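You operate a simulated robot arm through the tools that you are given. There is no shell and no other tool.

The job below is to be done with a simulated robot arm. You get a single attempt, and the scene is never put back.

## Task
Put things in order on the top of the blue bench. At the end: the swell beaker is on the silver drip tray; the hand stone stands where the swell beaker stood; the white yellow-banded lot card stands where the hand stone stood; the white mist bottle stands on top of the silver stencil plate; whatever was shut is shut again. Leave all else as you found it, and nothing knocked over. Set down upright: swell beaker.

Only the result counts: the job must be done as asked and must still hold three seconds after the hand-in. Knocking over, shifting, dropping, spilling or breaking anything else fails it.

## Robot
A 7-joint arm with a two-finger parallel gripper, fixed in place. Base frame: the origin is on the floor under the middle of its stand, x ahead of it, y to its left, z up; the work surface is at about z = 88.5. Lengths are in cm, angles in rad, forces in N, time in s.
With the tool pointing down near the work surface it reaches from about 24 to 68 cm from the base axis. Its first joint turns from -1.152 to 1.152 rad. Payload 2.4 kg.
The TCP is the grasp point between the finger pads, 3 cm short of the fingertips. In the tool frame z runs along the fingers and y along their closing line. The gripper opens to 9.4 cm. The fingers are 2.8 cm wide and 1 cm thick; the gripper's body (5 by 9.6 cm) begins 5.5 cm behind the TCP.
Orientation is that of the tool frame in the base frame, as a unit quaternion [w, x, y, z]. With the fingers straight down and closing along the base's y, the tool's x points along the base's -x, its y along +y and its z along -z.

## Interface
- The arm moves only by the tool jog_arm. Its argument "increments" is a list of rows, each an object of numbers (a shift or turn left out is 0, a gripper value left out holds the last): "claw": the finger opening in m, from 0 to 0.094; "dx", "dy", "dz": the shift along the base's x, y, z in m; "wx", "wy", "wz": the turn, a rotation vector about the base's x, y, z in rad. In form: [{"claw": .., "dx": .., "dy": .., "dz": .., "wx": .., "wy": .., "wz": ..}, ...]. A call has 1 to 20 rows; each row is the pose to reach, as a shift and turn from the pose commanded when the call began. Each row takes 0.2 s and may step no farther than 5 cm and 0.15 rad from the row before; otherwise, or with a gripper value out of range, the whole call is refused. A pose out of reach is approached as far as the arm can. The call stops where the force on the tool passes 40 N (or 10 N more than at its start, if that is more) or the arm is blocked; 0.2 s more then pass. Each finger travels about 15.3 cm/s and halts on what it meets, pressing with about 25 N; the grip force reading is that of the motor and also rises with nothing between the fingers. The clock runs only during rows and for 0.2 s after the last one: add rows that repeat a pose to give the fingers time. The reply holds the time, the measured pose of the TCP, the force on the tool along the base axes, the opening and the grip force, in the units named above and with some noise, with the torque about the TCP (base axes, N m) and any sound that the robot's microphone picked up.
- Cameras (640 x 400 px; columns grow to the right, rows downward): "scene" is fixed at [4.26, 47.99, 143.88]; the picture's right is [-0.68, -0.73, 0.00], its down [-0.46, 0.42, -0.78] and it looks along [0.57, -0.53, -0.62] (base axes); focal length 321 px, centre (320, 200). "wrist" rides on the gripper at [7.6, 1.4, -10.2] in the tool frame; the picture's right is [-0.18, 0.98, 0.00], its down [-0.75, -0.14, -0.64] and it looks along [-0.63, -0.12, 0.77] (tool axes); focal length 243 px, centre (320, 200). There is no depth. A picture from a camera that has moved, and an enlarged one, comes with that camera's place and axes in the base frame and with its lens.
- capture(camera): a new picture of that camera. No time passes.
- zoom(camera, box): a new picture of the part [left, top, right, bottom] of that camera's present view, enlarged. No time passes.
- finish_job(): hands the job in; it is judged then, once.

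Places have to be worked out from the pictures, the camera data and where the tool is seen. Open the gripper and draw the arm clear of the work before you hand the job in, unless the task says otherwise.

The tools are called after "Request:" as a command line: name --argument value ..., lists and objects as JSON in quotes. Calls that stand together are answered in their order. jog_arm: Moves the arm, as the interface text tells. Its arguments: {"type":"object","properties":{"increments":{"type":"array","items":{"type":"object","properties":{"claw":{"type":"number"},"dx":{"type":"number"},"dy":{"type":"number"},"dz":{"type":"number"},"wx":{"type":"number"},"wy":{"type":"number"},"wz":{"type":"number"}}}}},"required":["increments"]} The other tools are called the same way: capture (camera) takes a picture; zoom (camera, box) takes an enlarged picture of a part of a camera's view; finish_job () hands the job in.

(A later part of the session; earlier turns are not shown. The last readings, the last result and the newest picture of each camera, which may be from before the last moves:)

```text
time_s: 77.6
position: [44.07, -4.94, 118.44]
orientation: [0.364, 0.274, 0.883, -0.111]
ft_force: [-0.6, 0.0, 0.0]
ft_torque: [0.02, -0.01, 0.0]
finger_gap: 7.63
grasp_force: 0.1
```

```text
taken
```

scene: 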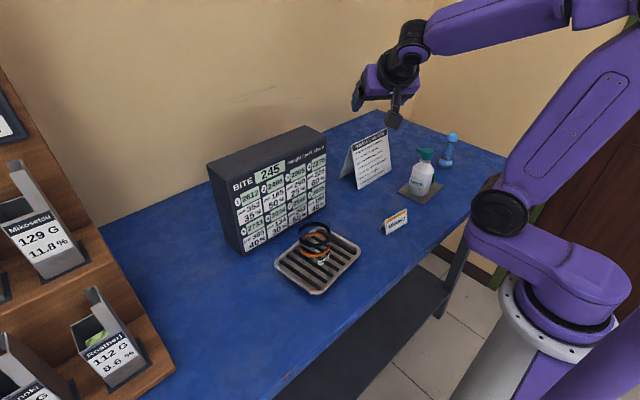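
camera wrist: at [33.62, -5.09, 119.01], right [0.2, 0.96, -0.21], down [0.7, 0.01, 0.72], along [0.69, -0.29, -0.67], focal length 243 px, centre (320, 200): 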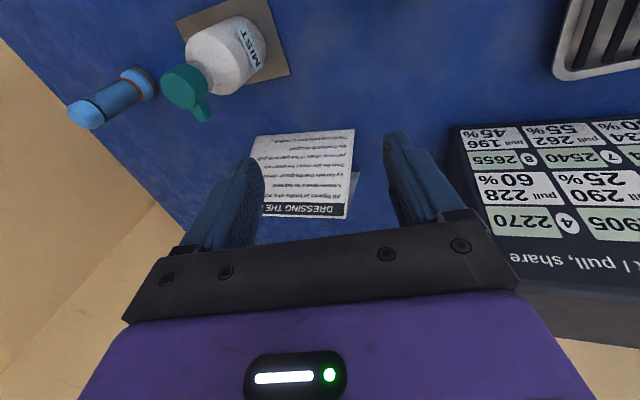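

That pose was reached cleanly. I'll increase the forward tilt to about 1.1 rad so the tool sits nearly in line with the forearm, still yawed to the -y side.

Request:
jog_arm --increments '[{"dx": 0.02, "wx": -0.06, "wy": -0.088}, {"dx": 0.04, "wx": -0.12, "wy": -0.176}, {"dx": 0.05, "wx": -0.1807, "wy": -0.2641}, {"dx": 0.05, "wx": -0.1807, "wy": -0.2641}]'

Request:
capture --camera "scene"

```text
time_s: 78.6
position: [49.09, -4.97, 118.33]
orientation: [0.499, 0.252, 0.815, -0.153]
ft_force: [-0.1, 0.1, -0.6]
ft_torque: [0.02, 0.0, 0.04]
finger_gap: 7.61
grasp_force: 0.1
```

```text
taken
```

scene: 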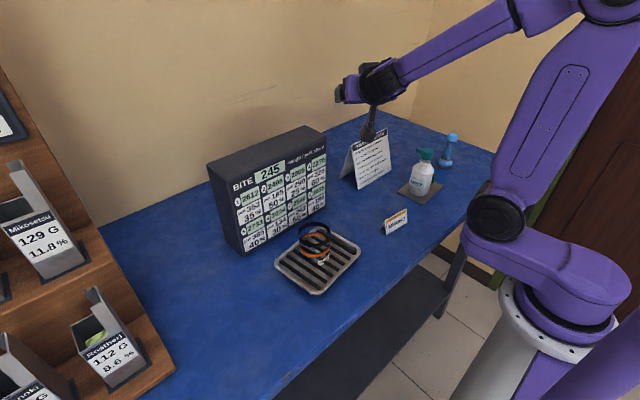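

The tool is now nearly in line with the forearm. I'll sweep the yaw across to the +y side, which should carry the wrist through its straight position.

Request:
jog_arm --increments '[{"wz": 0.12}, {"wz": 0.25}, {"wz": 0.38}, {"wz": 0.51}, {"wz": 0.64}, {"wz": 0.77}, {"wz": 0.9}, {"wz": 1.03}, {"wz": 1.16}, {"wz": 1.16}]'

Request:
capture --camera "scene"

```text
time_s: 80.8
position: [49.07, -5.0, 118.3]
orientation: [0.501, -0.235, 0.82, 0.146]
ft_force: [-0.5, 0.6, 0.7]
ft_torque: [0.0, 0.0, -0.01]
finger_gap: 7.61
grasp_force: 0.0
out of reach, approached as far as the arm can: row 7
```

```text
taken
```

scene: 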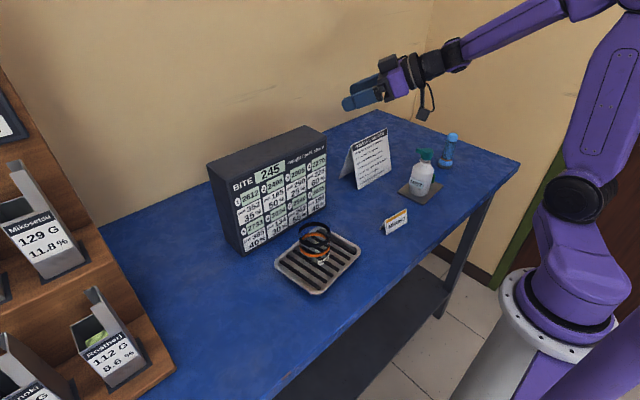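

The yaw sweep completed. Now I'll bring the tool down to vertical from this side and see whether the wrist is un-flipped.

Request:
jog_arm --increments '[{"dx": -0.005, "wx": -0.0649, "wy": 0.1036}, {"dx": -0.01, "wx": -0.1298, "wy": 0.2071}, {"dx": -0.015, "wx": -0.1947, "wy": 0.3107}, {"dx": -0.02, "wx": -0.2596, "wy": 0.4142}, {"dx": -0.025, "wx": -0.3244, "wy": 0.5178}, {"dx": -0.03, "wx": -0.3893, "wy": 0.6213}, {"dx": -0.035, "wx": -0.4542, "wy": 0.7249}, {"dx": -0.04, "wx": -0.5191, "wy": 0.8284}, {"dx": -0.045, "wx": -0.584, "wy": 0.932}, {"dx": -0.045, "wx": -0.584, "wy": 0.932}]'

Request:
capture --camera "scene"

```text
time_s: 83.0
position: [45.02, -5.34, 116.16]
orientation: [0.153, -0.272, 0.949, 0.033]
ft_force: [-0.3, 0.5, -1.0]
ft_torque: [-0.07, 0.02, -0.01]
finger_gap: 7.59
grasp_force: 0.1
out of reach, approached as far as the arm can: row 7, 8, 9, 10
```

```text
taken
```

scene: 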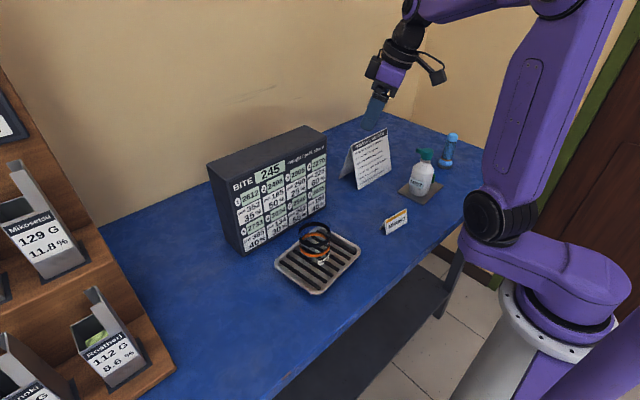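

Still stuck: it passed around the wrong side of the straight-wrist point. I'll go back to the side pose, lift the tool axis above the forearm line, and from there cross straight down through it.

Request:
jog_arm --increments '[{"dx": 0.005, "dz": 0.004, "wx": 0.05, "wy": -0.08}, {"dx": 0.01, "dz": 0.008, "wx": 0.1, "wy": -0.17}, {"dx": 0.015, "dz": 0.012, "wx": 0.16, "wy": -0.27}, {"dx": 0.02, "dz": 0.016, "wx": 0.22, "wy": -0.37}, {"dx": 0.025, "dz": 0.02, "wx": 0.28, "wy": -0.47}, {"dx": 0.03, "dz": 0.022, "wx": 0.34, "wy": -0.57}, {"dx": 0.035, "dz": 0.022, "wx": 0.4, "wy": -0.67}, {"dx": 0.04, "dz": 0.022, "wx": 0.46, "wy": -0.77}, {"dx": 0.045, "dz": 0.022, "wx": 0.52, "wy": -0.87}, {"dx": 0.05, "dz": 0.022, "wx": 0.58, "wy": -0.97}, {"dx": 0.05, "dz": 0.022, "wx": 0.64, "wy": -1.07}, {"dx": 0.05, "dz": 0.022, "wx": 0.68, "wy": -1.15}, {"dx": 0.05, "dz": 0.022, "wx": 0.68, "wy": -1.15}]'

Request:
capture --camera "scene"

```text
time_s: 85.8
position: [49.99, -5.57, 118.54]
orientation: [0.714, -0.182, 0.652, 0.18]
ft_force: [0.3, -0.5, -0.3]
ft_torque: [0.01, -0.01, 0.06]
finger_gap: 7.61
grasp_force: 0.0
```

```text
taken
```

scene: 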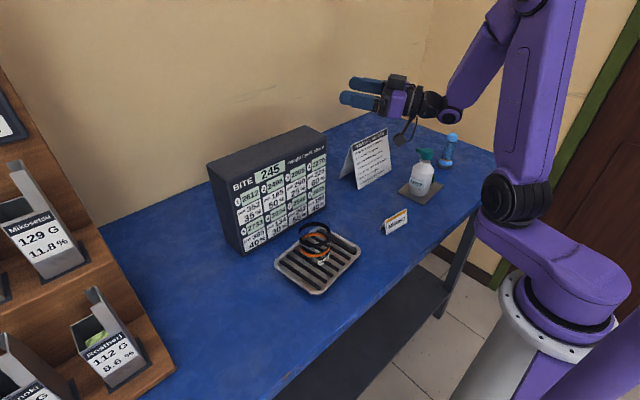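

The tool is now roughly horizontal, pointing above the forearm line. I'll yaw it back so that it lies in the arm's vertical plane.

Request:
jog_arm --increments '[{"wz": -0.12}, {"wz": -0.24}, {"wz": -0.36}, {"wz": -0.48}, {"wz": -0.6}, {"wz": -0.72}, {"wz": -0.72}]'

Request:
capture --camera "scene"

```text
time_s: 87.4
position: [50.13, -5.46, 118.65]
orientation: [0.73, 0.06, 0.676, -0.082]
ft_force: [-0.3, -0.3, -0.6]
ft_torque: [0.03, -0.02, -0.01]
finger_gap: 7.59
grasp_force: 0.0
```

```text
taken
```

scene: 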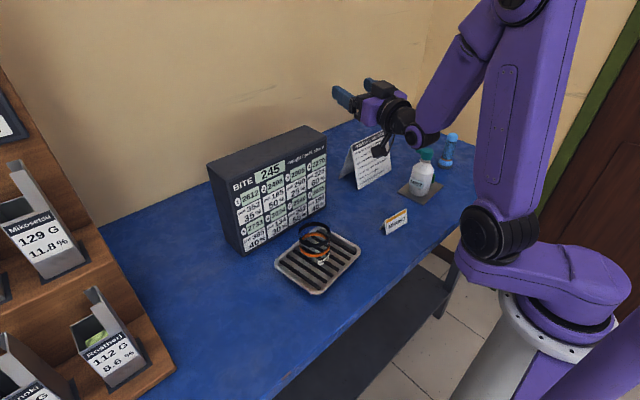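

From here the reliable option is to return to the earlier stuck pose via the -y side, where the elbow plane was natural. Then I'll cross the straight-wrist point with J5 held at its stop. First I'll swing to the -y side and partly down.

Request:
jog_arm --increments '[{"wz": -0.12, "dz": 0.012}, {"wz": -0.24, "dz": 0.024}, {"wz": -0.36, "dz": 0.036}, {"wz": -0.48, "dz": 0.048}, {"wz": -0.6, "dz": 0.06}, {"wz": -0.6, "dz": 0.06}]'

Request:
jog_arm --increments '[{"dx": -0.007, "dy": 0.007, "dz": -0.007, "wx": 0.09, "wy": 0.087}, {"dx": -0.014, "dy": 0.014, "dz": -0.014, "wx": 0.18, "wy": 0.174}, {"dx": -0.021, "dy": 0.021, "dz": -0.021, "wx": 0.27, "wy": 0.261}, {"dx": -0.028, "dy": 0.028, "dz": -0.028, "wx": 0.36, "wy": 0.348}, {"dx": -0.035, "dy": 0.035, "dz": -0.035, "wx": 0.45, "wy": 0.436}, {"dx": -0.042, "dy": 0.042, "dz": -0.042, "wx": 0.54, "wy": 0.523}, {"dx": -0.049, "dy": 0.049, "dz": -0.049, "wx": 0.63, "wy": 0.61}, {"dx": -0.056, "dy": 0.056, "dz": -0.056, "wx": 0.717, "wy": 0.697}, {"dx": -0.056, "dy": 0.056, "dz": -0.056, "wx": 0.717, "wy": 0.697}]'

Request:
capture --camera "scene"

```text
time_s: 88.8
position: [50.15, -5.66, 124.48]
orientation: [0.673, 0.256, 0.628, -0.295]
ft_force: [0.3, -0.1, -0.9]
ft_torque: [-0.02, 0.04, 0.02]
finger_gap: 7.6
grasp_force: 0.0
```

```text
time_s: 90.8
position: [44.48, 0.16, 118.95]
orientation: [0.292, 0.358, 0.878, -0.128]
ft_force: [0.2, -1.1, -0.6]
ft_torque: [-0.02, -0.01, 0.0]
finger_gap: 7.62
grasp_force: 0.1
```

```text
taken
```

scene: 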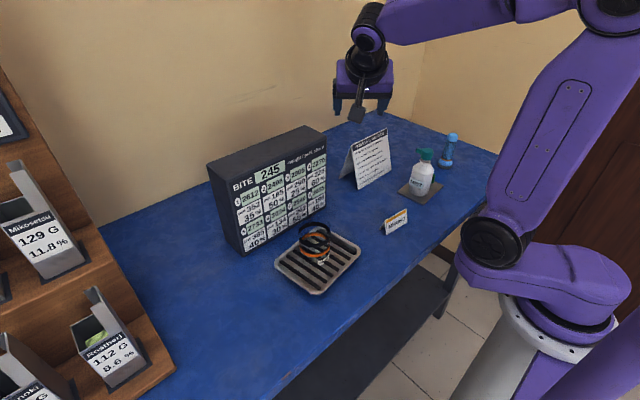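

Reached cleanly. Now I'll rotate towards straight down with yaw 0, and see whether it completes or stops at the same place.

Request:
jog_arm --increments '[{"dx": -0.005, "wx": 0.033, "wy": 0.076, "wz": 0.093}, {"dx": -0.01, "wx": 0.067, "wy": 0.152, "wz": 0.187}, {"dx": -0.015, "wx": 0.1, "wy": 0.228, "wz": 0.28}, {"dx": -0.02, "wx": 0.134, "wy": 0.305, "wz": 0.374}, {"dx": -0.025, "wx": 0.167, "wy": 0.381, "wz": 0.467}, {"dx": -0.03, "wx": 0.2, "wy": 0.457, "wz": 0.56}, {"dx": -0.035, "wx": 0.234, "wy": 0.533, "wz": 0.654}, {"dx": -0.04, "wx": 0.267, "wy": 0.609, "wz": 0.747}, {"dx": -0.04, "wx": 0.267, "wy": 0.609, "wz": 0.747}]'

Request:
capture --camera "scene"

```text
time_s: 92.8
position: [39.6, -0.03, 116.12]
orientation: [0.075, 0.0, 0.991, -0.111]
ft_force: [-0.5, -0.6, 0.6]
ft_torque: [0.01, -0.01, 0.01]
finger_gap: 7.62
grasp_force: 0.1
out of reach, approached as far as the arm can: row 4, 5, 6, 7, 8, 9
```

```text
taken
```

scene: 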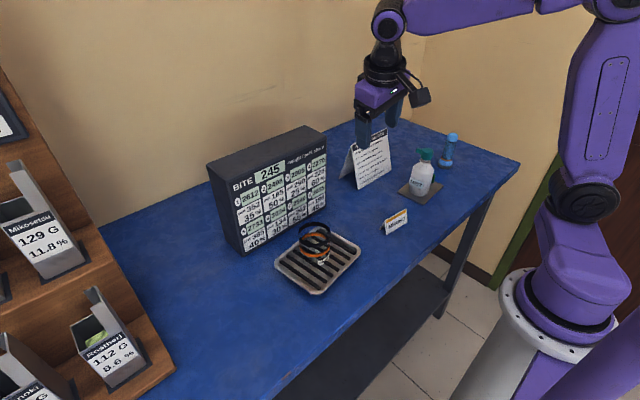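

J5 is at its stop again, with the tool leaning to -y. Now I'll pivot the tool about the wrist point, up and over to the +y side in one call. With J5 held at its stop, J6 should be forced through zero.

Request:
jog_arm --increments '[{"wx": 0.0554, "wy": -0.0917, "wz": 0.0837, "dx": 0.02, "dy": 0.015, "dz": 0.003}, {"wx": 0.1108, "wy": -0.1834, "wz": 0.1675, "dx": 0.04, "dy": 0.03, "dz": 0.006}, {"wx": 0.1661, "wy": -0.2751, "wz": 0.2512, "dx": 0.056, "dy": 0.047, "dz": 0.014}, {"wx": 0.2215, "wy": -0.3668, "wz": 0.335, "dx": 0.0725, "dy": 0.064, "dz": 0.022}, {"wx": 0.2769, "wy": -0.4585, "wz": 0.4187, "dx": 0.084, "dy": 0.082, "dz": 0.034}, {"wx": 0.3323, "wy": -0.5502, "wz": 0.5024, "dx": 0.095, "dy": 0.101, "dz": 0.047}, {"wx": 0.3876, "wy": -0.6419, "wz": 0.5862, "dx": 0.101, "dy": 0.119, "dz": 0.063}, {"wx": 0.443, "wy": -0.7336, "wz": 0.6699, "dx": 0.106, "dy": 0.137, "dz": 0.08}, {"wx": 0.4996, "wy": -0.8386, "wz": 0.7015, "dx": 0.107, "dy": 0.147, "dz": 0.102}, {"wx": 0.5561, "wy": -0.9434, "wz": 0.7333, "dx": 0.108, "dy": 0.157, "dz": 0.124}, {"wx": 0.6127, "wy": -1.0484, "wz": 0.765, "dx": 0.109, "dy": 0.167, "dz": 0.146}, {"wx": 0.6692, "wy": -1.1533, "wz": 0.7967, "dx": 0.1095, "dy": 0.177, "dz": 0.168}, {"wx": 0.7258, "wy": -1.2582, "wz": 0.8283, "dx": 0.11, "dy": 0.187, "dz": 0.189}, {"wx": 0.7258, "wy": -1.2582, "wz": 0.8283, "dx": 0.11, "dy": 0.187, "dz": 0.189}]'

Request:
capture --camera "scene"

```text
time_s: 95.8
position: [50.69, 18.67, 134.92]
orientation: [0.645, -0.278, 0.657, 0.273]
ft_force: [-0.1, -0.2, 0.8]
ft_torque: [-0.02, -0.01, 0.04]
finger_gap: 7.57
grasp_force: 0.0
out of reach, approached as far as the arm can: row 2, 3, 4, 5, 6, 7, 8, 9, 10
```

```text
taken
```

scene: 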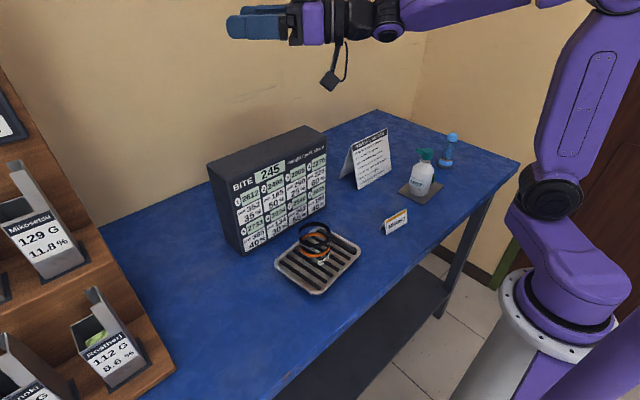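

It crossed: rows 11–14 became reachable. I'll now bring the tool straight down, pivoting about the wrist point.

Request:
jog_arm --increments '[{"wx": -0.0442, "wy": 0.1044, "wz": -0.045, "dx": 0.0035, "dy": -0.0076, "dz": -0.021}, {"wx": -0.0884, "wy": 0.2088, "wz": -0.09, "dx": 0.007, "dy": -0.0152, "dz": -0.042}, {"wx": -0.1326, "wy": 0.3132, "wz": -0.135, "dx": 0.0054, "dy": -0.0247, "dz": -0.0625}, {"wx": -0.1768, "wy": 0.4176, "wz": -0.18, "dx": 0.0038, "dy": -0.0342, "dz": -0.083}, {"wx": -0.221, "wy": 0.522, "wz": -0.225, "dx": -0.0028, "dy": -0.045, "dz": -0.1017}, {"wx": -0.2652, "wy": 0.6264, "wz": -0.27, "dx": -0.0094, "dy": -0.0559, "dz": -0.1204}, {"wx": -0.3094, "wy": 0.7308, "wz": -0.315, "dx": -0.0207, "dy": -0.0675, "dz": -0.1362}, {"wx": -0.3535, "wy": 0.8351, "wz": -0.3599, "dx": -0.032, "dy": -0.0791, "dz": -0.152}, {"wx": -0.3977, "wy": 0.9395, "wz": -0.4049, "dx": -0.0472, "dy": -0.0907, "dz": -0.164}, {"wx": -0.4419, "wy": 1.0439, "wz": -0.4499, "dx": -0.0625, "dy": -0.1023, "dz": -0.176}, {"wx": -0.4861, "wy": 1.1483, "wz": -0.4949, "dx": -0.0808, "dy": -0.1133, "dz": -0.1835}, {"wx": -0.5303, "wy": 1.2527, "wz": -0.5399, "dx": -0.0991, "dy": -0.1243, "dz": -0.191}, {"wx": -0.5745, "wy": 1.3571, "wz": -0.5849, "dx": -0.1192, "dy": -0.1338, "dz": -0.1935}, {"wx": -0.6187, "wy": 1.4615, "wz": -0.6299, "dx": -0.1394, "dy": -0.1434, "dz": -0.196}, {"wx": -0.6187, "wy": 1.4615, "wz": -0.6299, "dx": -0.1394, "dy": -0.1434, "dz": -0.196}]'

Request:
capture --camera "scene"

```text
time_s: 99.0
position: [36.41, 3.9, 115.13]
orientation: [0.0, 0.001, 1.0, -0.002]
ft_force: [0.3, -0.2, -0.6]
ft_torque: [0.03, 0.02, 0.0]
finger_gap: 7.58
grasp_force: 0.0
```

```text
taken
```

scene: 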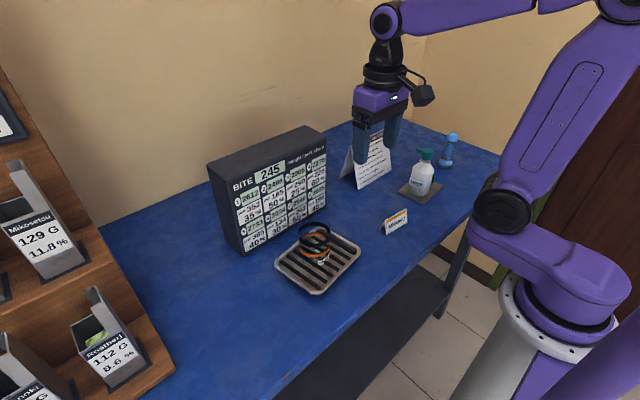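

The wrist is un-flipped and the tool points straight down again. Next the hand stone: I'll move over towards it at safe height for a precise look.

Request:
jog_arm --increments '[{"dy": -0.03, "dz": 0.01}, {"dy": -0.07, "dz": 0.02}, {"dy": -0.11, "dz": 0.02}, {"dy": -0.15, "dz": 0.02}, {"dy": -0.19, "dz": 0.02}, {"dy": -0.23, "dz": 0.02}, {"dy": -0.27, "dz": 0.02}, {"dy": -0.31, "dz": 0.02}, {"dy": -0.35, "dz": 0.02}, {"dy": -0.39, "dz": 0.02}, {"dy": -0.42, "dz": 0.01}, {"dy": -0.435, "dz": 0.0}, {"dy": -0.435, "dz": -0.02}, {"dy": -0.435, "dz": -0.02}]'

Request:
capture --camera "wrist"

Request:
zoom --camera "wrist" --box '[230, 30, 410, 170]'

```text
time_s: 102.0
position: [36.42, -39.42, 113.44]
orientation: [-0.002, 0.001, 1.0, -0.001]
ft_force: [0.4, -0.4, -0.7]
ft_torque: [0.01, -0.02, 0.03]
finger_gap: 7.62
grasp_force: 0.0
```

```text
taken
camera wrist: at [28.92, -37.91, 123.6], right [0.19, 0.98, 0.0], down [0.75, -0.14, 0.64], along [0.63, -0.12, -0.77], focal length 243 px, centre (320, 200)
```

wrist: 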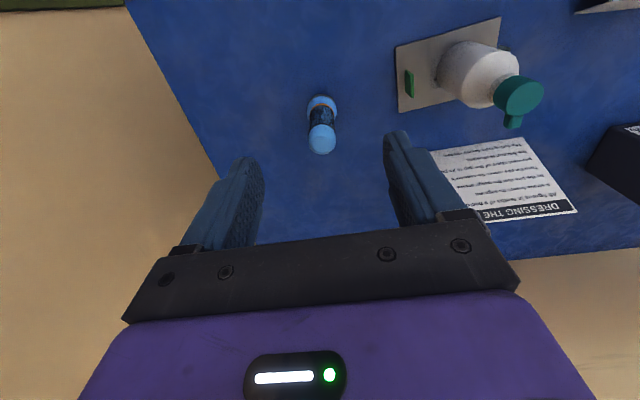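

```text
2.86 times, centred on (320, 100) of wrist
camera zoom: at [28.92, -37.91, 123.6], right [0.19, 0.98, 0.0], down [0.75, -0.14, 0.64], along [0.63, -0.12, -0.77], focal length 693 px, centre (320, 486)
```

zoom: 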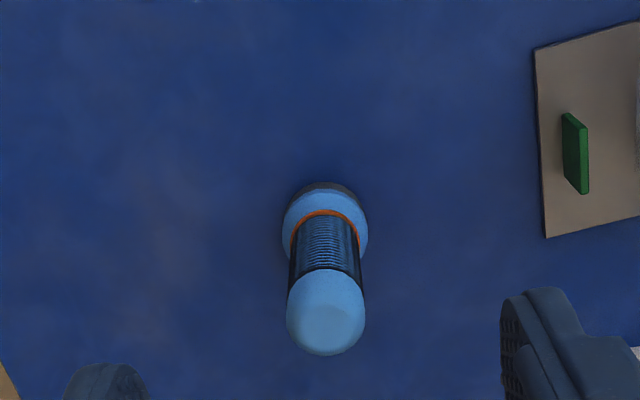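

The hand stone axis is about (41.0,-39.75): ribbed shaft from z≈91.5 upward, top at about z=99. I'll move over it, come down to just above and verify.

Request:
jog_arm --increments '[{"dx": 0.02, "dy": -0.002, "claw": 0.08}, {"dx": 0.0455, "dy": -0.004, "claw": 0.08}, {"dx": 0.0455, "dy": -0.004, "dz": -0.03, "claw": 0.08}, {"dx": 0.0455, "dy": -0.004, "dz": -0.06, "claw": 0.08}, {"dx": 0.0455, "dy": -0.004, "dz": -0.085, "claw": 0.08}, {"dx": 0.0455, "dy": -0.004, "dz": -0.085, "claw": 0.08}]'

Request:
capture --camera "wrist"

Request:
zoom --camera "wrist" --box '[230, 30, 410, 170]'

```text
time_s: 103.4
position: [41.4, -39.61, 104.82]
orientation: [0.0, 0.001, 1.0, 0.0]
ft_force: [-0.5, 0.8, 0.6]
ft_torque: [-0.01, 0.02, 0.02]
finger_gap: 8.01
grasp_force: 0.1
```

```text
taken
camera wrist: at [33.89, -38.2, 114.91], right [0.19, 0.98, 0.0], down [0.75, -0.14, 0.64], along [0.63, -0.12, -0.77], focal length 243 px, centre (320, 200)
```

wrist: 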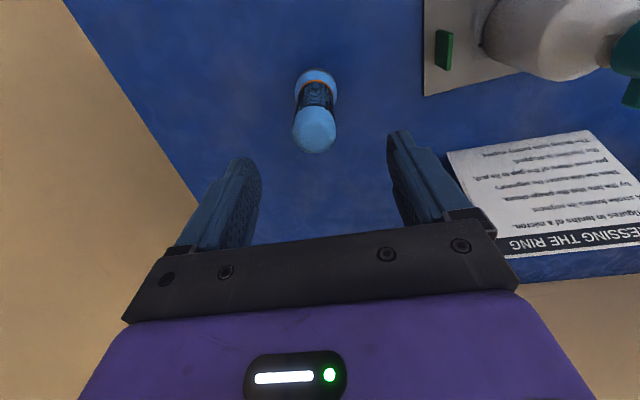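

```text
2.86 times, centred on (320, 100) of wrist
camera zoom: at [33.89, -38.2, 114.91], right [0.19, 0.98, 0.0], down [0.75, -0.14, 0.64], along [0.63, -0.12, -0.77], focal length 693 px, centre (320, 486)
```

zoom: 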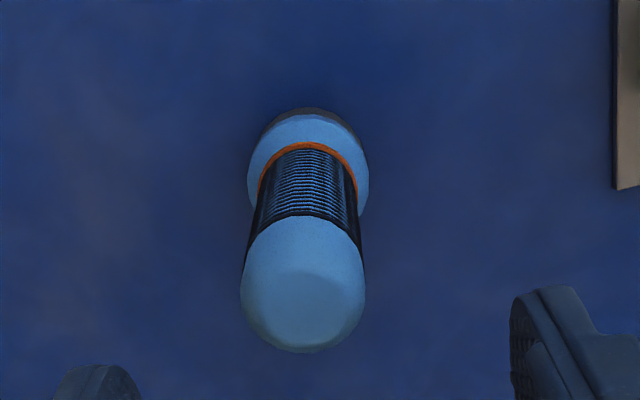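

The hand stone is about 0.3 cm towards -y and about 0.3 cm nearer than the TCP. I'll correct and descend to the shaft grasp height (z≈95).

Request:
jog_arm --increments '[{"dx": -0.003, "dy": -0.003}, {"dx": -0.003, "dy": -0.003, "dz": -0.03}, {"dx": -0.003, "dy": -0.003, "dz": -0.06}, {"dx": -0.003, "dy": -0.003, "dz": -0.085}, {"dx": -0.003, "dy": -0.003, "dz": -0.098}, {"dx": -0.003, "dy": -0.003, "dz": -0.098}]'

Request:
capture --camera "wrist"

Request:
zoom --camera "scene" --box '[400, 80, 500, 200]'

```text
time_s: 104.8
position: [40.85, -40.16, 94.92]
orientation: [-0.001, 0.001, 1.0, -0.001]
ft_force: [-0.1, 0.0, 0.3]
ft_torque: [-0.03, 0.0, -0.02]
finger_gap: 8.0
grasp_force: 0.1
```

```text
taken
camera wrist: at [33.3, -38.76, 104.99], right [0.19, 0.98, 0.0], down [0.75, -0.14, 0.64], along [0.63, -0.12, -0.77], focal length 243 px, centre (320, 200)
```

wrist: 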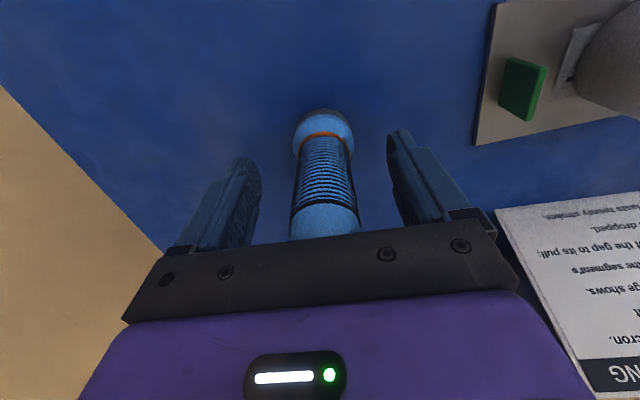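

```text
3.33 times, centred on (450, 140) of scene
camera zoom: at [4.26, 47.99, 143.88], right [-0.68, -0.73, 0.0], down [-0.46, 0.42, -0.78], along [0.57, -0.53, -0.62], focal length 1070 px, centre (-113, 400)
```

zoom: 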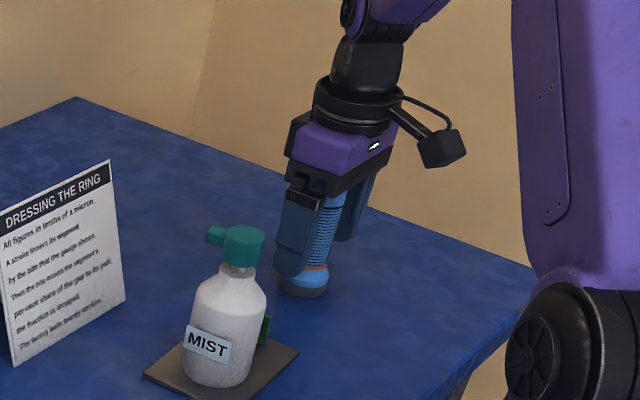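

The shaft sits between the pads. Closing gently on it.

Request:
jog_arm --increments '[{"dy": 0.002, "claw": 0.06}, {"dy": 0.002, "claw": 0.048}, {"dy": 0.002, "claw": 0.04}, {"dy": 0.002, "claw": 0.035}, {"dy": 0.002, "claw": 0.032}, {"dy": 0.002, "claw": 0.028}, {"dy": 0.002, "claw": 0.022}, {"dy": 0.002, "claw": 0.018}, {"dy": 0.002, "claw": 0.018}]'

Request:
capture --camera "wrist"

```text
time_s: 106.8
position: [40.74, -40.03, 94.94]
orientation: [0.0, 0.001, 1.0, -0.001]
ft_force: [-0.2, 0.0, 0.5]
ft_torque: [0.04, -0.03, 0.03]
finger_gap: 3.0
grasp_force: 25.2
```

```text
taken
camera wrist: at [33.33, -38.51, 105.03], right [0.19, 0.98, 0.0], down [0.75, -0.14, 0.64], along [0.63, -0.12, -0.77], focal length 243 px, centre (320, 200)
```

wrist: 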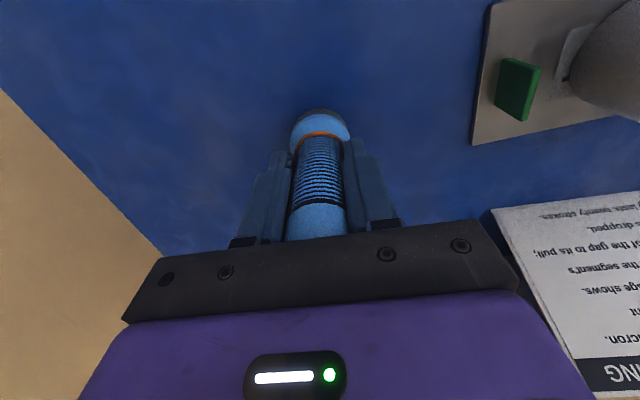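

The hand stone is gripped (3.0 cm gap). Lifting straight up.

Request:
jog_arm --increments '[{"dz": 0.003}, {"dz": 0.01}, {"dz": 0.025}, {"dz": 0.05}, {"dz": 0.08}, {"dz": 0.11}, {"dz": 0.14}, {"dz": 0.17}, {"dz": 0.195}, {"dz": 0.205}, {"dz": 0.205}]'

Request:
capture --camera "wrist"

Request:
capture --camera "scene"

```text
time_s: 109.2
position: [40.69, -40.22, 115.48]
orientation: [-0.002, 0.001, 1.0, 0.0]
ft_force: [1.3, 0.8, -1.8]
ft_torque: [0.03, -0.02, 0.02]
finger_gap: 3.03
grasp_force: 24.8
```

```text
taken
camera wrist: at [33.13, -38.67, 125.68], right [0.19, 0.98, 0.0], down [0.75, -0.14, 0.64], along [0.63, -0.12, -0.77], focal length 243 px, centre (320, 200)
```

wrist: 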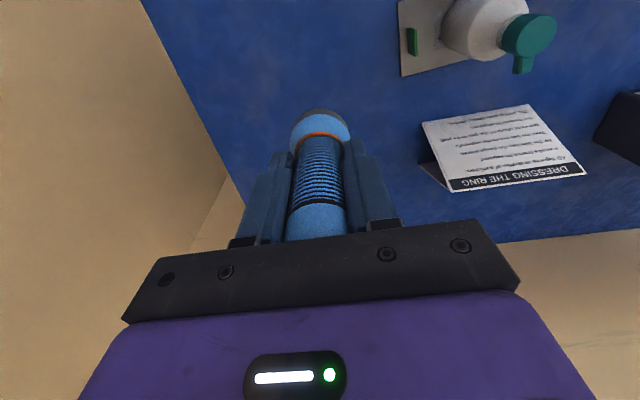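

```text
taken
```

scene: 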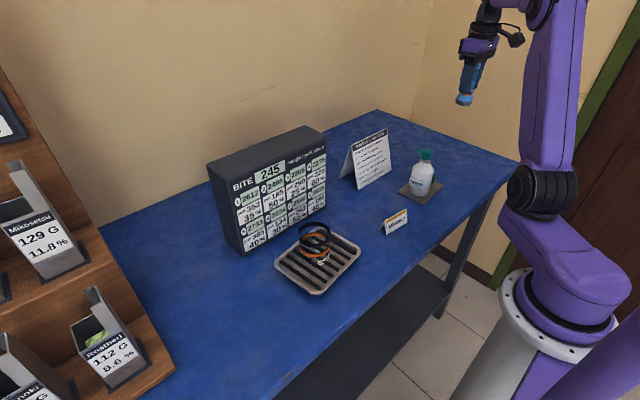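

Held well. I'll traverse at z≈115 towards the old beaker spot.

Request:
jog_arm --increments '[{"dy": 0.01}, {"dy": 0.03}, {"dy": 0.06}, {"dy": 0.095}, {"dy": 0.13}, {"dy": 0.165}, {"dy": 0.2}, {"dy": 0.235}, {"dy": 0.27}, {"dy": 0.305}, {"dy": 0.34}, {"dy": 0.37}, {"dy": 0.39}, {"dy": 0.4}, {"dy": 0.4}]'

Request:
jog_arm --increments '[{"dy": 0.01}, {"dy": 0.03}, {"dy": 0.06, "dx": -0.005}, {"dy": 0.095, "dx": -0.01}, {"dy": 0.13, "dx": -0.015}, {"dy": 0.165, "dx": -0.02}, {"dy": 0.2, "dx": -0.025}, {"dy": 0.235, "dx": -0.03}, {"dy": 0.27, "dx": -0.035}, {"dy": 0.305, "dx": -0.04}, {"dy": 0.335, "dx": -0.045}, {"dy": 0.355, "dx": -0.047}, {"dy": 0.367, "dx": -0.048}, {"dy": 0.367, "dx": -0.048}]'

Request:
capture --camera "scene"

Request:
capture --camera "wrist"

```text
time_s: 112.4
position: [41.0, 0.06, 115.48]
orientation: [-0.002, 0.001, 1.0, -0.001]
ft_force: [0.8, 0.4, -2.8]
ft_torque: [-0.01, 0.0, -0.02]
finger_gap: 3.02
grasp_force: 24.7
```

```text
time_s: 115.4
position: [36.15, 36.71, 115.45]
orientation: [-0.001, 0.001, 1.0, -0.001]
ft_force: [-0.9, -0.1, -1.3]
ft_torque: [0.03, 0.0, -0.03]
finger_gap: 3.02
grasp_force: 24.8
```

```text
taken
```

scene: 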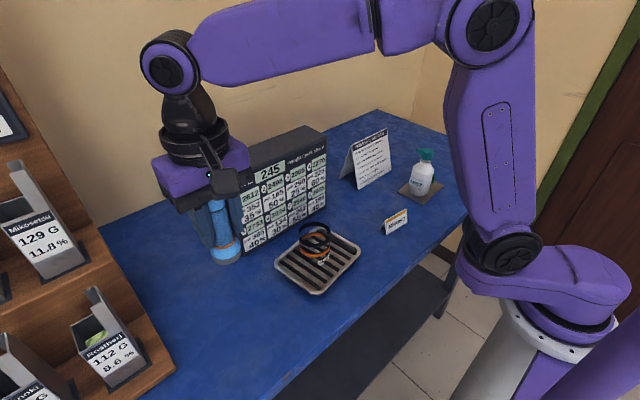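

```text
taken
camera wrist: at [28.56, 38.15, 125.53], right [0.19, 0.98, 0.0], down [0.75, -0.14, 0.64], along [0.63, -0.12, -0.77], focal length 243 px, centre (320, 200)
```

wrist: 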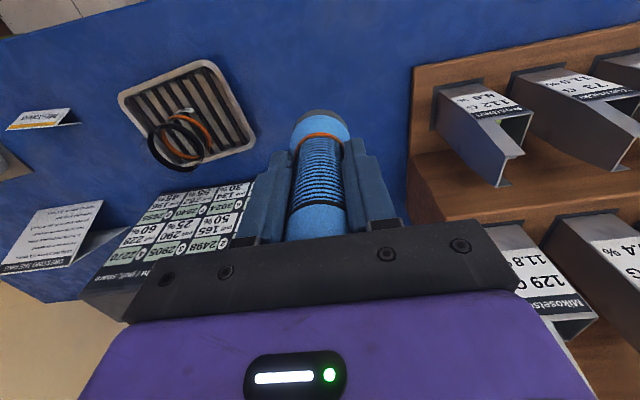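

TCP is at (36.15,36.71), right above the beaker's old spot. I'll lower to about 1 cm above the table.

Request:
jog_arm --increments '[{"dx": -0.003, "dz": -0.01}, {"dx": -0.003, "dz": -0.04}, {"dx": -0.003, "dz": -0.075}, {"dx": -0.003, "dz": -0.11}, {"dx": -0.003, "dz": -0.14}, {"dx": -0.003, "dz": -0.165}, {"dx": -0.003, "dz": -0.185}, {"dx": -0.003, "dz": -0.195}, {"dx": -0.003, "dz": -0.195}]'

Request:
capture --camera "wrist"

Request:
zoom --camera "scene" --box '[190, 220, 300, 350]'

```text
time_s: 117.4
position: [35.95, 36.89, 95.71]
orientation: [0.0, 0.0, 1.0, 0.0]
ft_force: [-0.2, 0.2, -3.1]
ft_torque: [0.0, -0.04, 0.0]
finger_gap: 3.0
grasp_force: 24.9
```

```text
taken
camera wrist: at [28.27, 38.27, 105.84], right [0.19, 0.98, 0.0], down [0.75, -0.14, 0.64], along [0.63, -0.12, -0.77], focal length 243 px, centre (320, 200)
```

wrist: 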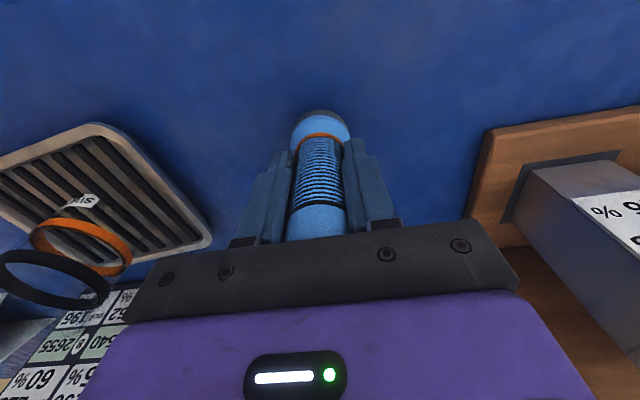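

```text
3.08 times, centred on (245, 285) of scene
camera zoom: at [4.27, 47.99, 143.88], right [-0.68, -0.73, 0.0], down [-0.46, 0.42, -0.78], along [0.57, -0.53, -0.62], focal length 988 px, centre (551, -62)
```

zoom: 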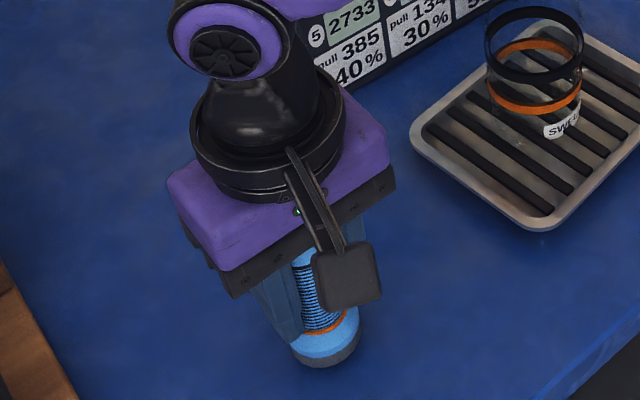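

The hand stone's base is about 0.8 cm above the table at about (36.0,36.9). I'll fine-adjust by 0.15 cm and step down to contact.

Request:
jog_arm --increments '[{"dy": -0.0015, "dz": -0.002}, {"dy": -0.0015, "dz": -0.004}, {"dy": -0.0015, "dz": -0.005}, {"dy": -0.0015, "dz": -0.005}]'

Request:
jog_arm --increments '[{"dz": -0.001}, {"dz": -0.002}, {"dz": -0.002}]'

```text
time_s: 118.4
position: [35.7, 36.53, 95.28]
orientation: [-0.002, 0.001, 1.0, -0.001]
ft_force: [0.3, 0.7, -1.5]
ft_torque: [-0.03, 0.01, -0.01]
finger_gap: 3.01
grasp_force: 25.4
```

```text
time_s: 119.2
position: [35.86, 36.64, 95.13]
orientation: [-0.001, 0.001, 1.0, -0.001]
ft_force: [-0.4, -1.0, -2.6]
ft_torque: [0.02, 0.0, 0.0]
finger_gap: 3.01
grasp_force: 25.2
```

Request:
jog_arm --increments '[{"dz": -0.001}, {"dz": -0.002}, {"dz": -0.002}]'

```text
time_s: 120.0
position: [35.78, 36.62, 95.04]
orientation: [-0.001, 0.001, 1.0, -0.001]
ft_force: [-0.6, 0.2, -2.0]
ft_torque: [0.01, -0.04, -0.02]
finger_gap: 2.97
grasp_force: 24.9
```

Request:
jog_arm --increments '[{"dz": -0.001}, {"dz": -0.002}, {"dz": -0.002}]'

```text
time_s: 120.8
position: [35.91, 36.64, 94.96]
orientation: [0.0, 0.001, 1.0, -0.001]
ft_force: [-0.8, -1.8, 8.0]
ft_torque: [-0.01, 0.1, 0.06]
finger_gap: 3.01
grasp_force: 24.9
```

Contact (8 N). I'll ease off slightly and release.

Request:
jog_arm --increments '[{"dz": 0.0005}, {"dz": 0.001, "claw": 0.031}, {"dz": 0.001, "claw": 0.035}, {"dz": 0.001, "claw": 0.045}, {"dz": 0.001, "claw": 0.065}, {"dz": 0.001, "claw": 0.075}, {"dz": 0.001, "claw": 0.075}]'

Request:
capture --camera "wrist"

```text
time_s: 122.4
position: [35.86, 36.51, 95.02]
orientation: [-0.001, 0.001, 1.0, -0.001]
ft_force: [0.1, 0.2, 0.2]
ft_torque: [0.0, 0.01, -0.01]
finger_gap: 7.5
grasp_force: 0.1
```

```text
taken
camera wrist: at [28.27, 38.03, 105.09], right [0.19, 0.98, 0.0], down [0.75, -0.14, 0.64], along [0.63, -0.12, -0.77], focal length 243 px, centre (320, 200)
```

wrist: 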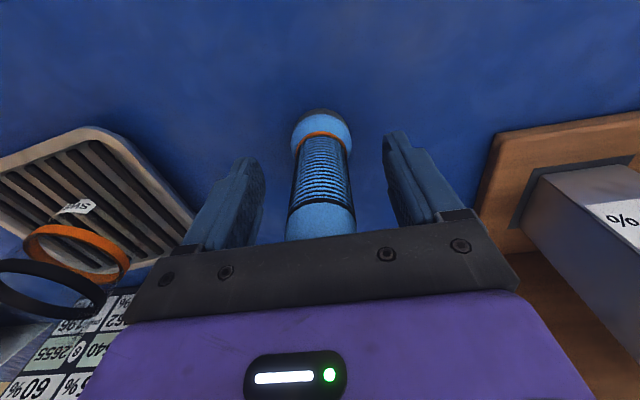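

The hand stone is released and standing. I'll rise straight up clear of it.

Request:
jog_arm --increments '[{"dz": 0.01}, {"dz": 0.03}, {"dz": 0.06}, {"dz": 0.1}, {"dz": 0.14}, {"dz": 0.175}, {"dz": 0.19}, {"dz": 0.19}]'

Request:
capture --camera "wrist"

Request:
capture --camera "scene"

```text
time_s: 124.2
position: [35.89, 36.38, 114.09]
orientation: [-0.001, 0.001, 1.0, -0.001]
ft_force: [0.3, -0.5, -0.6]
ft_torque: [-0.01, -0.06, -0.01]
finger_gap: 7.5
grasp_force: 0.2
```

```text
taken
camera wrist: at [28.26, 37.87, 124.2], right [0.19, 0.98, 0.0], down [0.75, -0.14, 0.64], along [0.63, -0.12, -0.77], focal length 243 px, centre (320, 200)
```

wrist: 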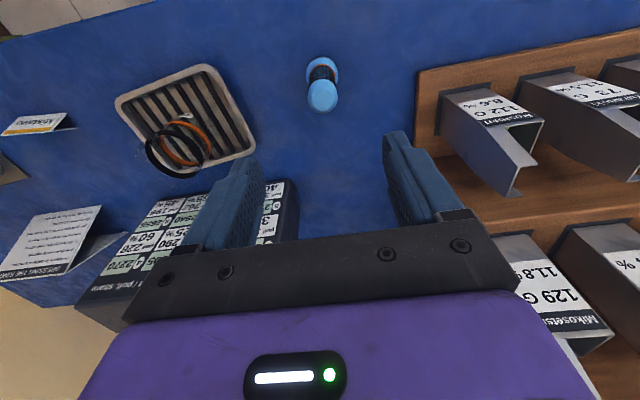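

```text
taken
```

scene: 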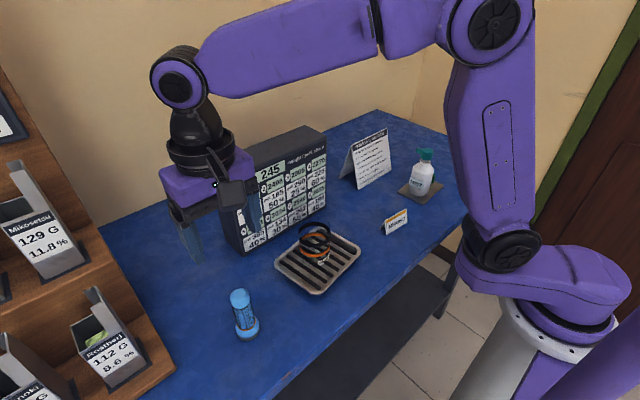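

The hand stone is upright on the beaker's old spot. Now to the card: I'll move to a viewing position above and in front of it, with the gripper wide open.

Request:
jog_arm --increments '[{"dy": -0.02, "claw": 0.094}, {"dy": -0.055, "claw": 0.094}, {"dy": -0.095, "claw": 0.094}, {"dy": -0.135, "claw": 0.094}, {"dy": -0.175, "dx": -0.005, "claw": 0.094}, {"dy": -0.215, "dx": -0.01, "claw": 0.094}, {"dy": -0.255, "dx": -0.02, "claw": 0.094}, {"dy": -0.295, "dx": -0.03, "claw": 0.094}, {"dy": -0.335, "dx": -0.04, "claw": 0.094}, {"dy": -0.375, "dx": -0.05, "claw": 0.094}, {"dy": -0.405, "dx": -0.055, "claw": 0.094}, {"dy": -0.418, "dx": -0.055, "claw": 0.094}, {"dy": -0.418, "dx": -0.055, "claw": 0.094}]'

Request:
capture --camera "wrist"

Request:
zoom --camera "wrist" --box '[240, 60, 400, 160]'

Request:
zoom --camera "scene" --box '[360, 195, 430, 245]'

```text
time_s: 127.0
position: [30.2, -5.22, 114.19]
orientation: [-0.001, 0.0, 1.0, -0.001]
ft_force: [0.3, -0.2, 0.0]
ft_torque: [0.01, -0.04, 0.01]
finger_gap: 9.38
grasp_force: 0.0
```

```text
taken
camera wrist: at [22.59, -3.75, 124.31], right [0.19, 0.98, 0.0], down [0.75, -0.14, 0.64], along [0.63, -0.12, -0.77], focal length 243 px, centre (320, 200)
```

wrist: 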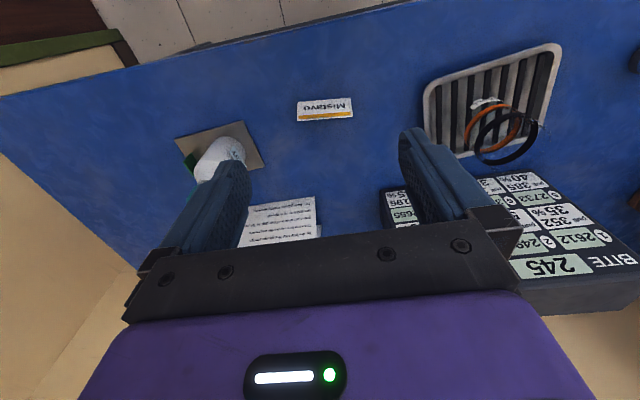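

```text
4.00 times, centred on (320, 110) of wrist
camera zoom: at [22.59, -3.75, 124.31], right [0.19, 0.98, 0.0], down [0.75, -0.14, 0.64], along [0.63, -0.12, -0.77], focal length 970 px, centre (320, 560)
```

zoom: 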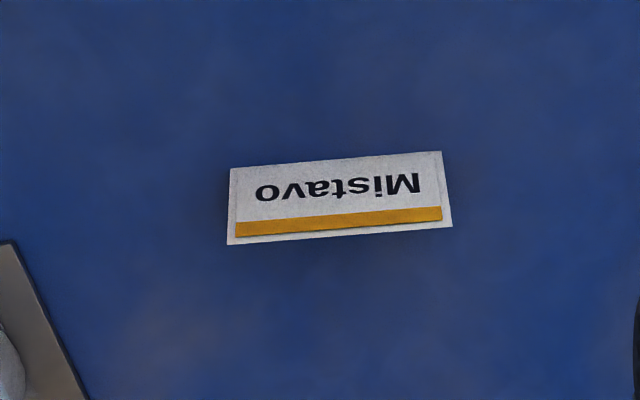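

```text
8.00 times, centred on (395, 220) of scene
camera zoom: at [4.26, 47.98, 143.88], right [-0.68, -0.73, 0.0], down [-0.46, 0.42, -0.78], along [0.57, -0.53, -0.62], focal length 2568 px, centre (-280, 40)
```

zoom: 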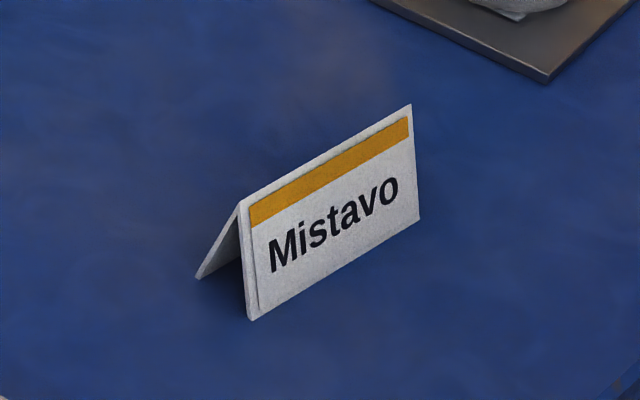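

The card is centred at about (35.0,-5.4), 7.6 cm wide, its ridge at z≈92.4, rotated about -0.105 rad. I'll line up above it with matching yaw and descend part way.

Request:
jog_arm --increments '[{"dx": 0.02, "dy": -0.001, "wz": -0.05}, {"dx": 0.048, "dy": -0.0015, "wz": -0.105}, {"dx": 0.048, "dy": -0.0015, "dz": -0.04, "wz": -0.105}, {"dx": 0.048, "dy": -0.0015, "dz": -0.08, "wz": -0.105}, {"dx": 0.048, "dy": -0.0015, "dz": -0.12, "wz": -0.105}, {"dx": 0.048, "dy": -0.0015, "dz": -0.135, "wz": -0.105}, {"dx": 0.048, "dy": -0.0015, "dz": -0.135, "wz": -0.105}]'

Request:
capture --camera "wrist"

Request:
zoom --camera "wrist" --box '[220, 0, 420, 125]'

Request:
zoom --camera "scene" --box '[330, 150, 450, 250]'

```text
time_s: 128.6
position: [34.91, -5.19, 100.48]
orientation: [-0.001, 0.052, 0.999, 0.0]
ft_force: [-0.6, -0.4, -0.6]
ft_torque: [0.02, -0.01, -0.04]
finger_gap: 9.38
grasp_force: 0.0
```

```text
taken
camera wrist: at [27.67, -2.93, 110.61], right [0.29, 0.96, 0.0], down [0.74, -0.22, 0.64], along [0.61, -0.19, -0.77], focal length 243 px, centre (320, 200)
```

wrist: 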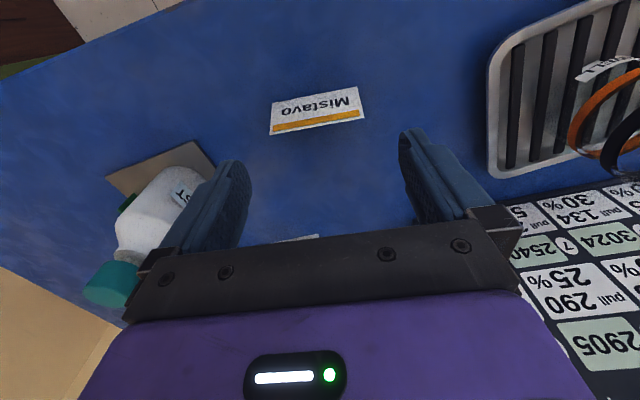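

```text
3.20 times, centred on (320, 62) of wrist
camera zoom: at [27.67, -2.93, 110.61], right [0.29, 0.96, 0.0], down [0.74, -0.22, 0.64], along [0.61, -0.19, -0.77], focal length 776 px, centre (320, 640)
```

zoom: 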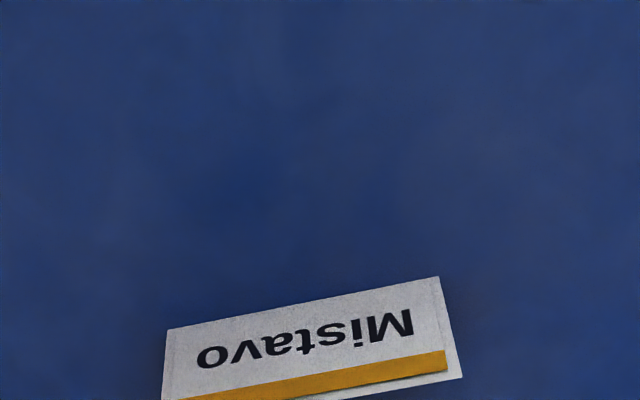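

```text
4.00 times, centred on (390, 200) of scene
camera zoom: at [4.26, 47.99, 143.88], right [-0.68, -0.73, 0.0], down [-0.46, 0.42, -0.78], along [0.57, -0.53, -0.62], focal length 1284 px, centre (40, 200)
```

zoom: 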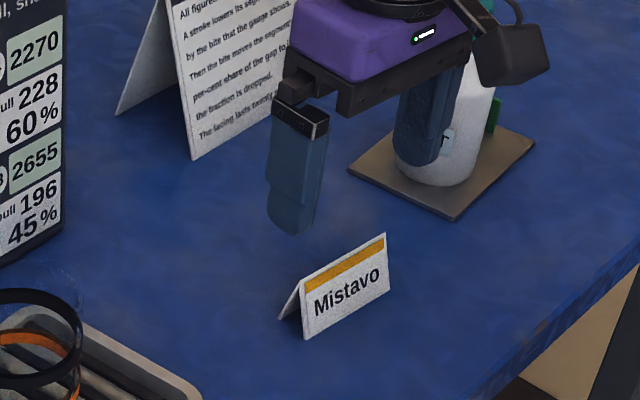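

TCP is about 0.2 cm too far to +y relative to the card centre. I'll correct and descend with the fingers straddling the card's ends.

Request:
jog_arm --increments '[{"dy": -0.002}, {"dy": -0.002, "dz": -0.025}, {"dy": -0.002, "dz": -0.045}, {"dy": -0.002, "dz": -0.06}, {"dy": -0.002, "dz": -0.06}]'

Request:
capture --camera "wrist"

Request:
zoom --camera "scene" --box '[340, 170, 440, 250]'

```text
time_s: 129.8
position: [35.26, -5.25, 94.54]
orientation: [-0.002, 0.053, 0.999, 0.0]
ft_force: [0.0, -0.2, -0.2]
ft_torque: [0.0, 0.0, -0.01]
finger_gap: 9.42
grasp_force: 0.1
```

```text
taken
camera wrist: at [27.86, -3.05, 104.61], right [0.29, 0.96, 0.0], down [0.74, -0.22, 0.64], along [0.61, -0.19, -0.77], focal length 243 px, centre (320, 200)
```

wrist: 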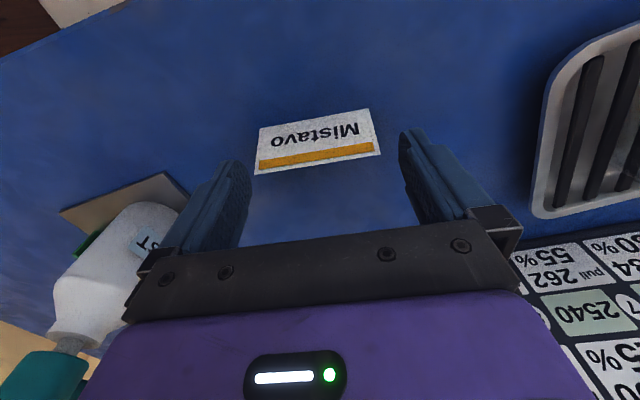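

```text
5.00 times, centred on (390, 210) of scene
camera zoom: at [4.26, 47.99, 143.88], right [-0.68, -0.73, 0.0], down [-0.46, 0.42, -0.78], along [0.57, -0.53, -0.62], focal length 1605 px, centre (-30, 150)
```

zoom: 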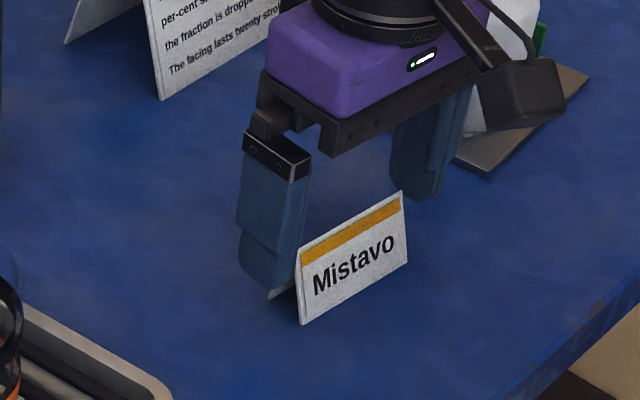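

The fingers straddle the card. I'll shift 0.35 cm in -x and 0.15 cm in -y, then go down so the fingertips are just above the table.

Request:
jog_arm --increments '[{"dx": -0.0035, "dy": -0.0015}, {"dx": -0.0035, "dy": -0.0015, "dz": -0.01}, {"dx": -0.0035, "dy": -0.0015, "dz": -0.018}, {"dx": -0.0035, "dy": -0.0015, "dz": -0.024}, {"dx": -0.0035, "dy": -0.0015, "dz": -0.024}]'

Request:
capture --camera "wrist"

Request:
zoom --camera "scene" --box '[350, 180, 430, 250]'

```text
time_s: 131.0
position: [34.68, -5.58, 92.19]
orientation: [-0.001, 0.053, 0.999, -0.001]
ft_force: [0.1, 0.3, -1.2]
ft_torque: [-0.06, 0.06, -0.03]
finger_gap: 9.39
grasp_force: 0.1
```

```text
taken
camera wrist: at [27.37, -3.26, 102.28], right [0.29, 0.96, 0.0], down [0.74, -0.22, 0.64], along [0.61, -0.19, -0.77], focal length 243 px, centre (320, 200)
```

wrist: 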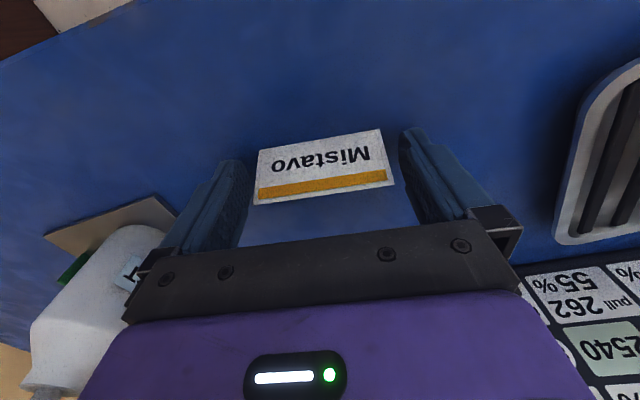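

```text
5.71 times, centred on (390, 215) of scene
camera zoom: at [4.26, 47.99, 143.88], right [-0.68, -0.73, 0.0], down [-0.46, 0.42, -0.78], along [0.57, -0.53, -0.62], focal length 1834 px, centre (-80, 114)
```

zoom: 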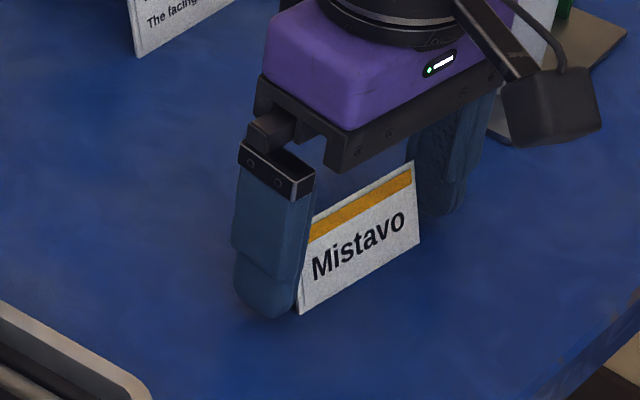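

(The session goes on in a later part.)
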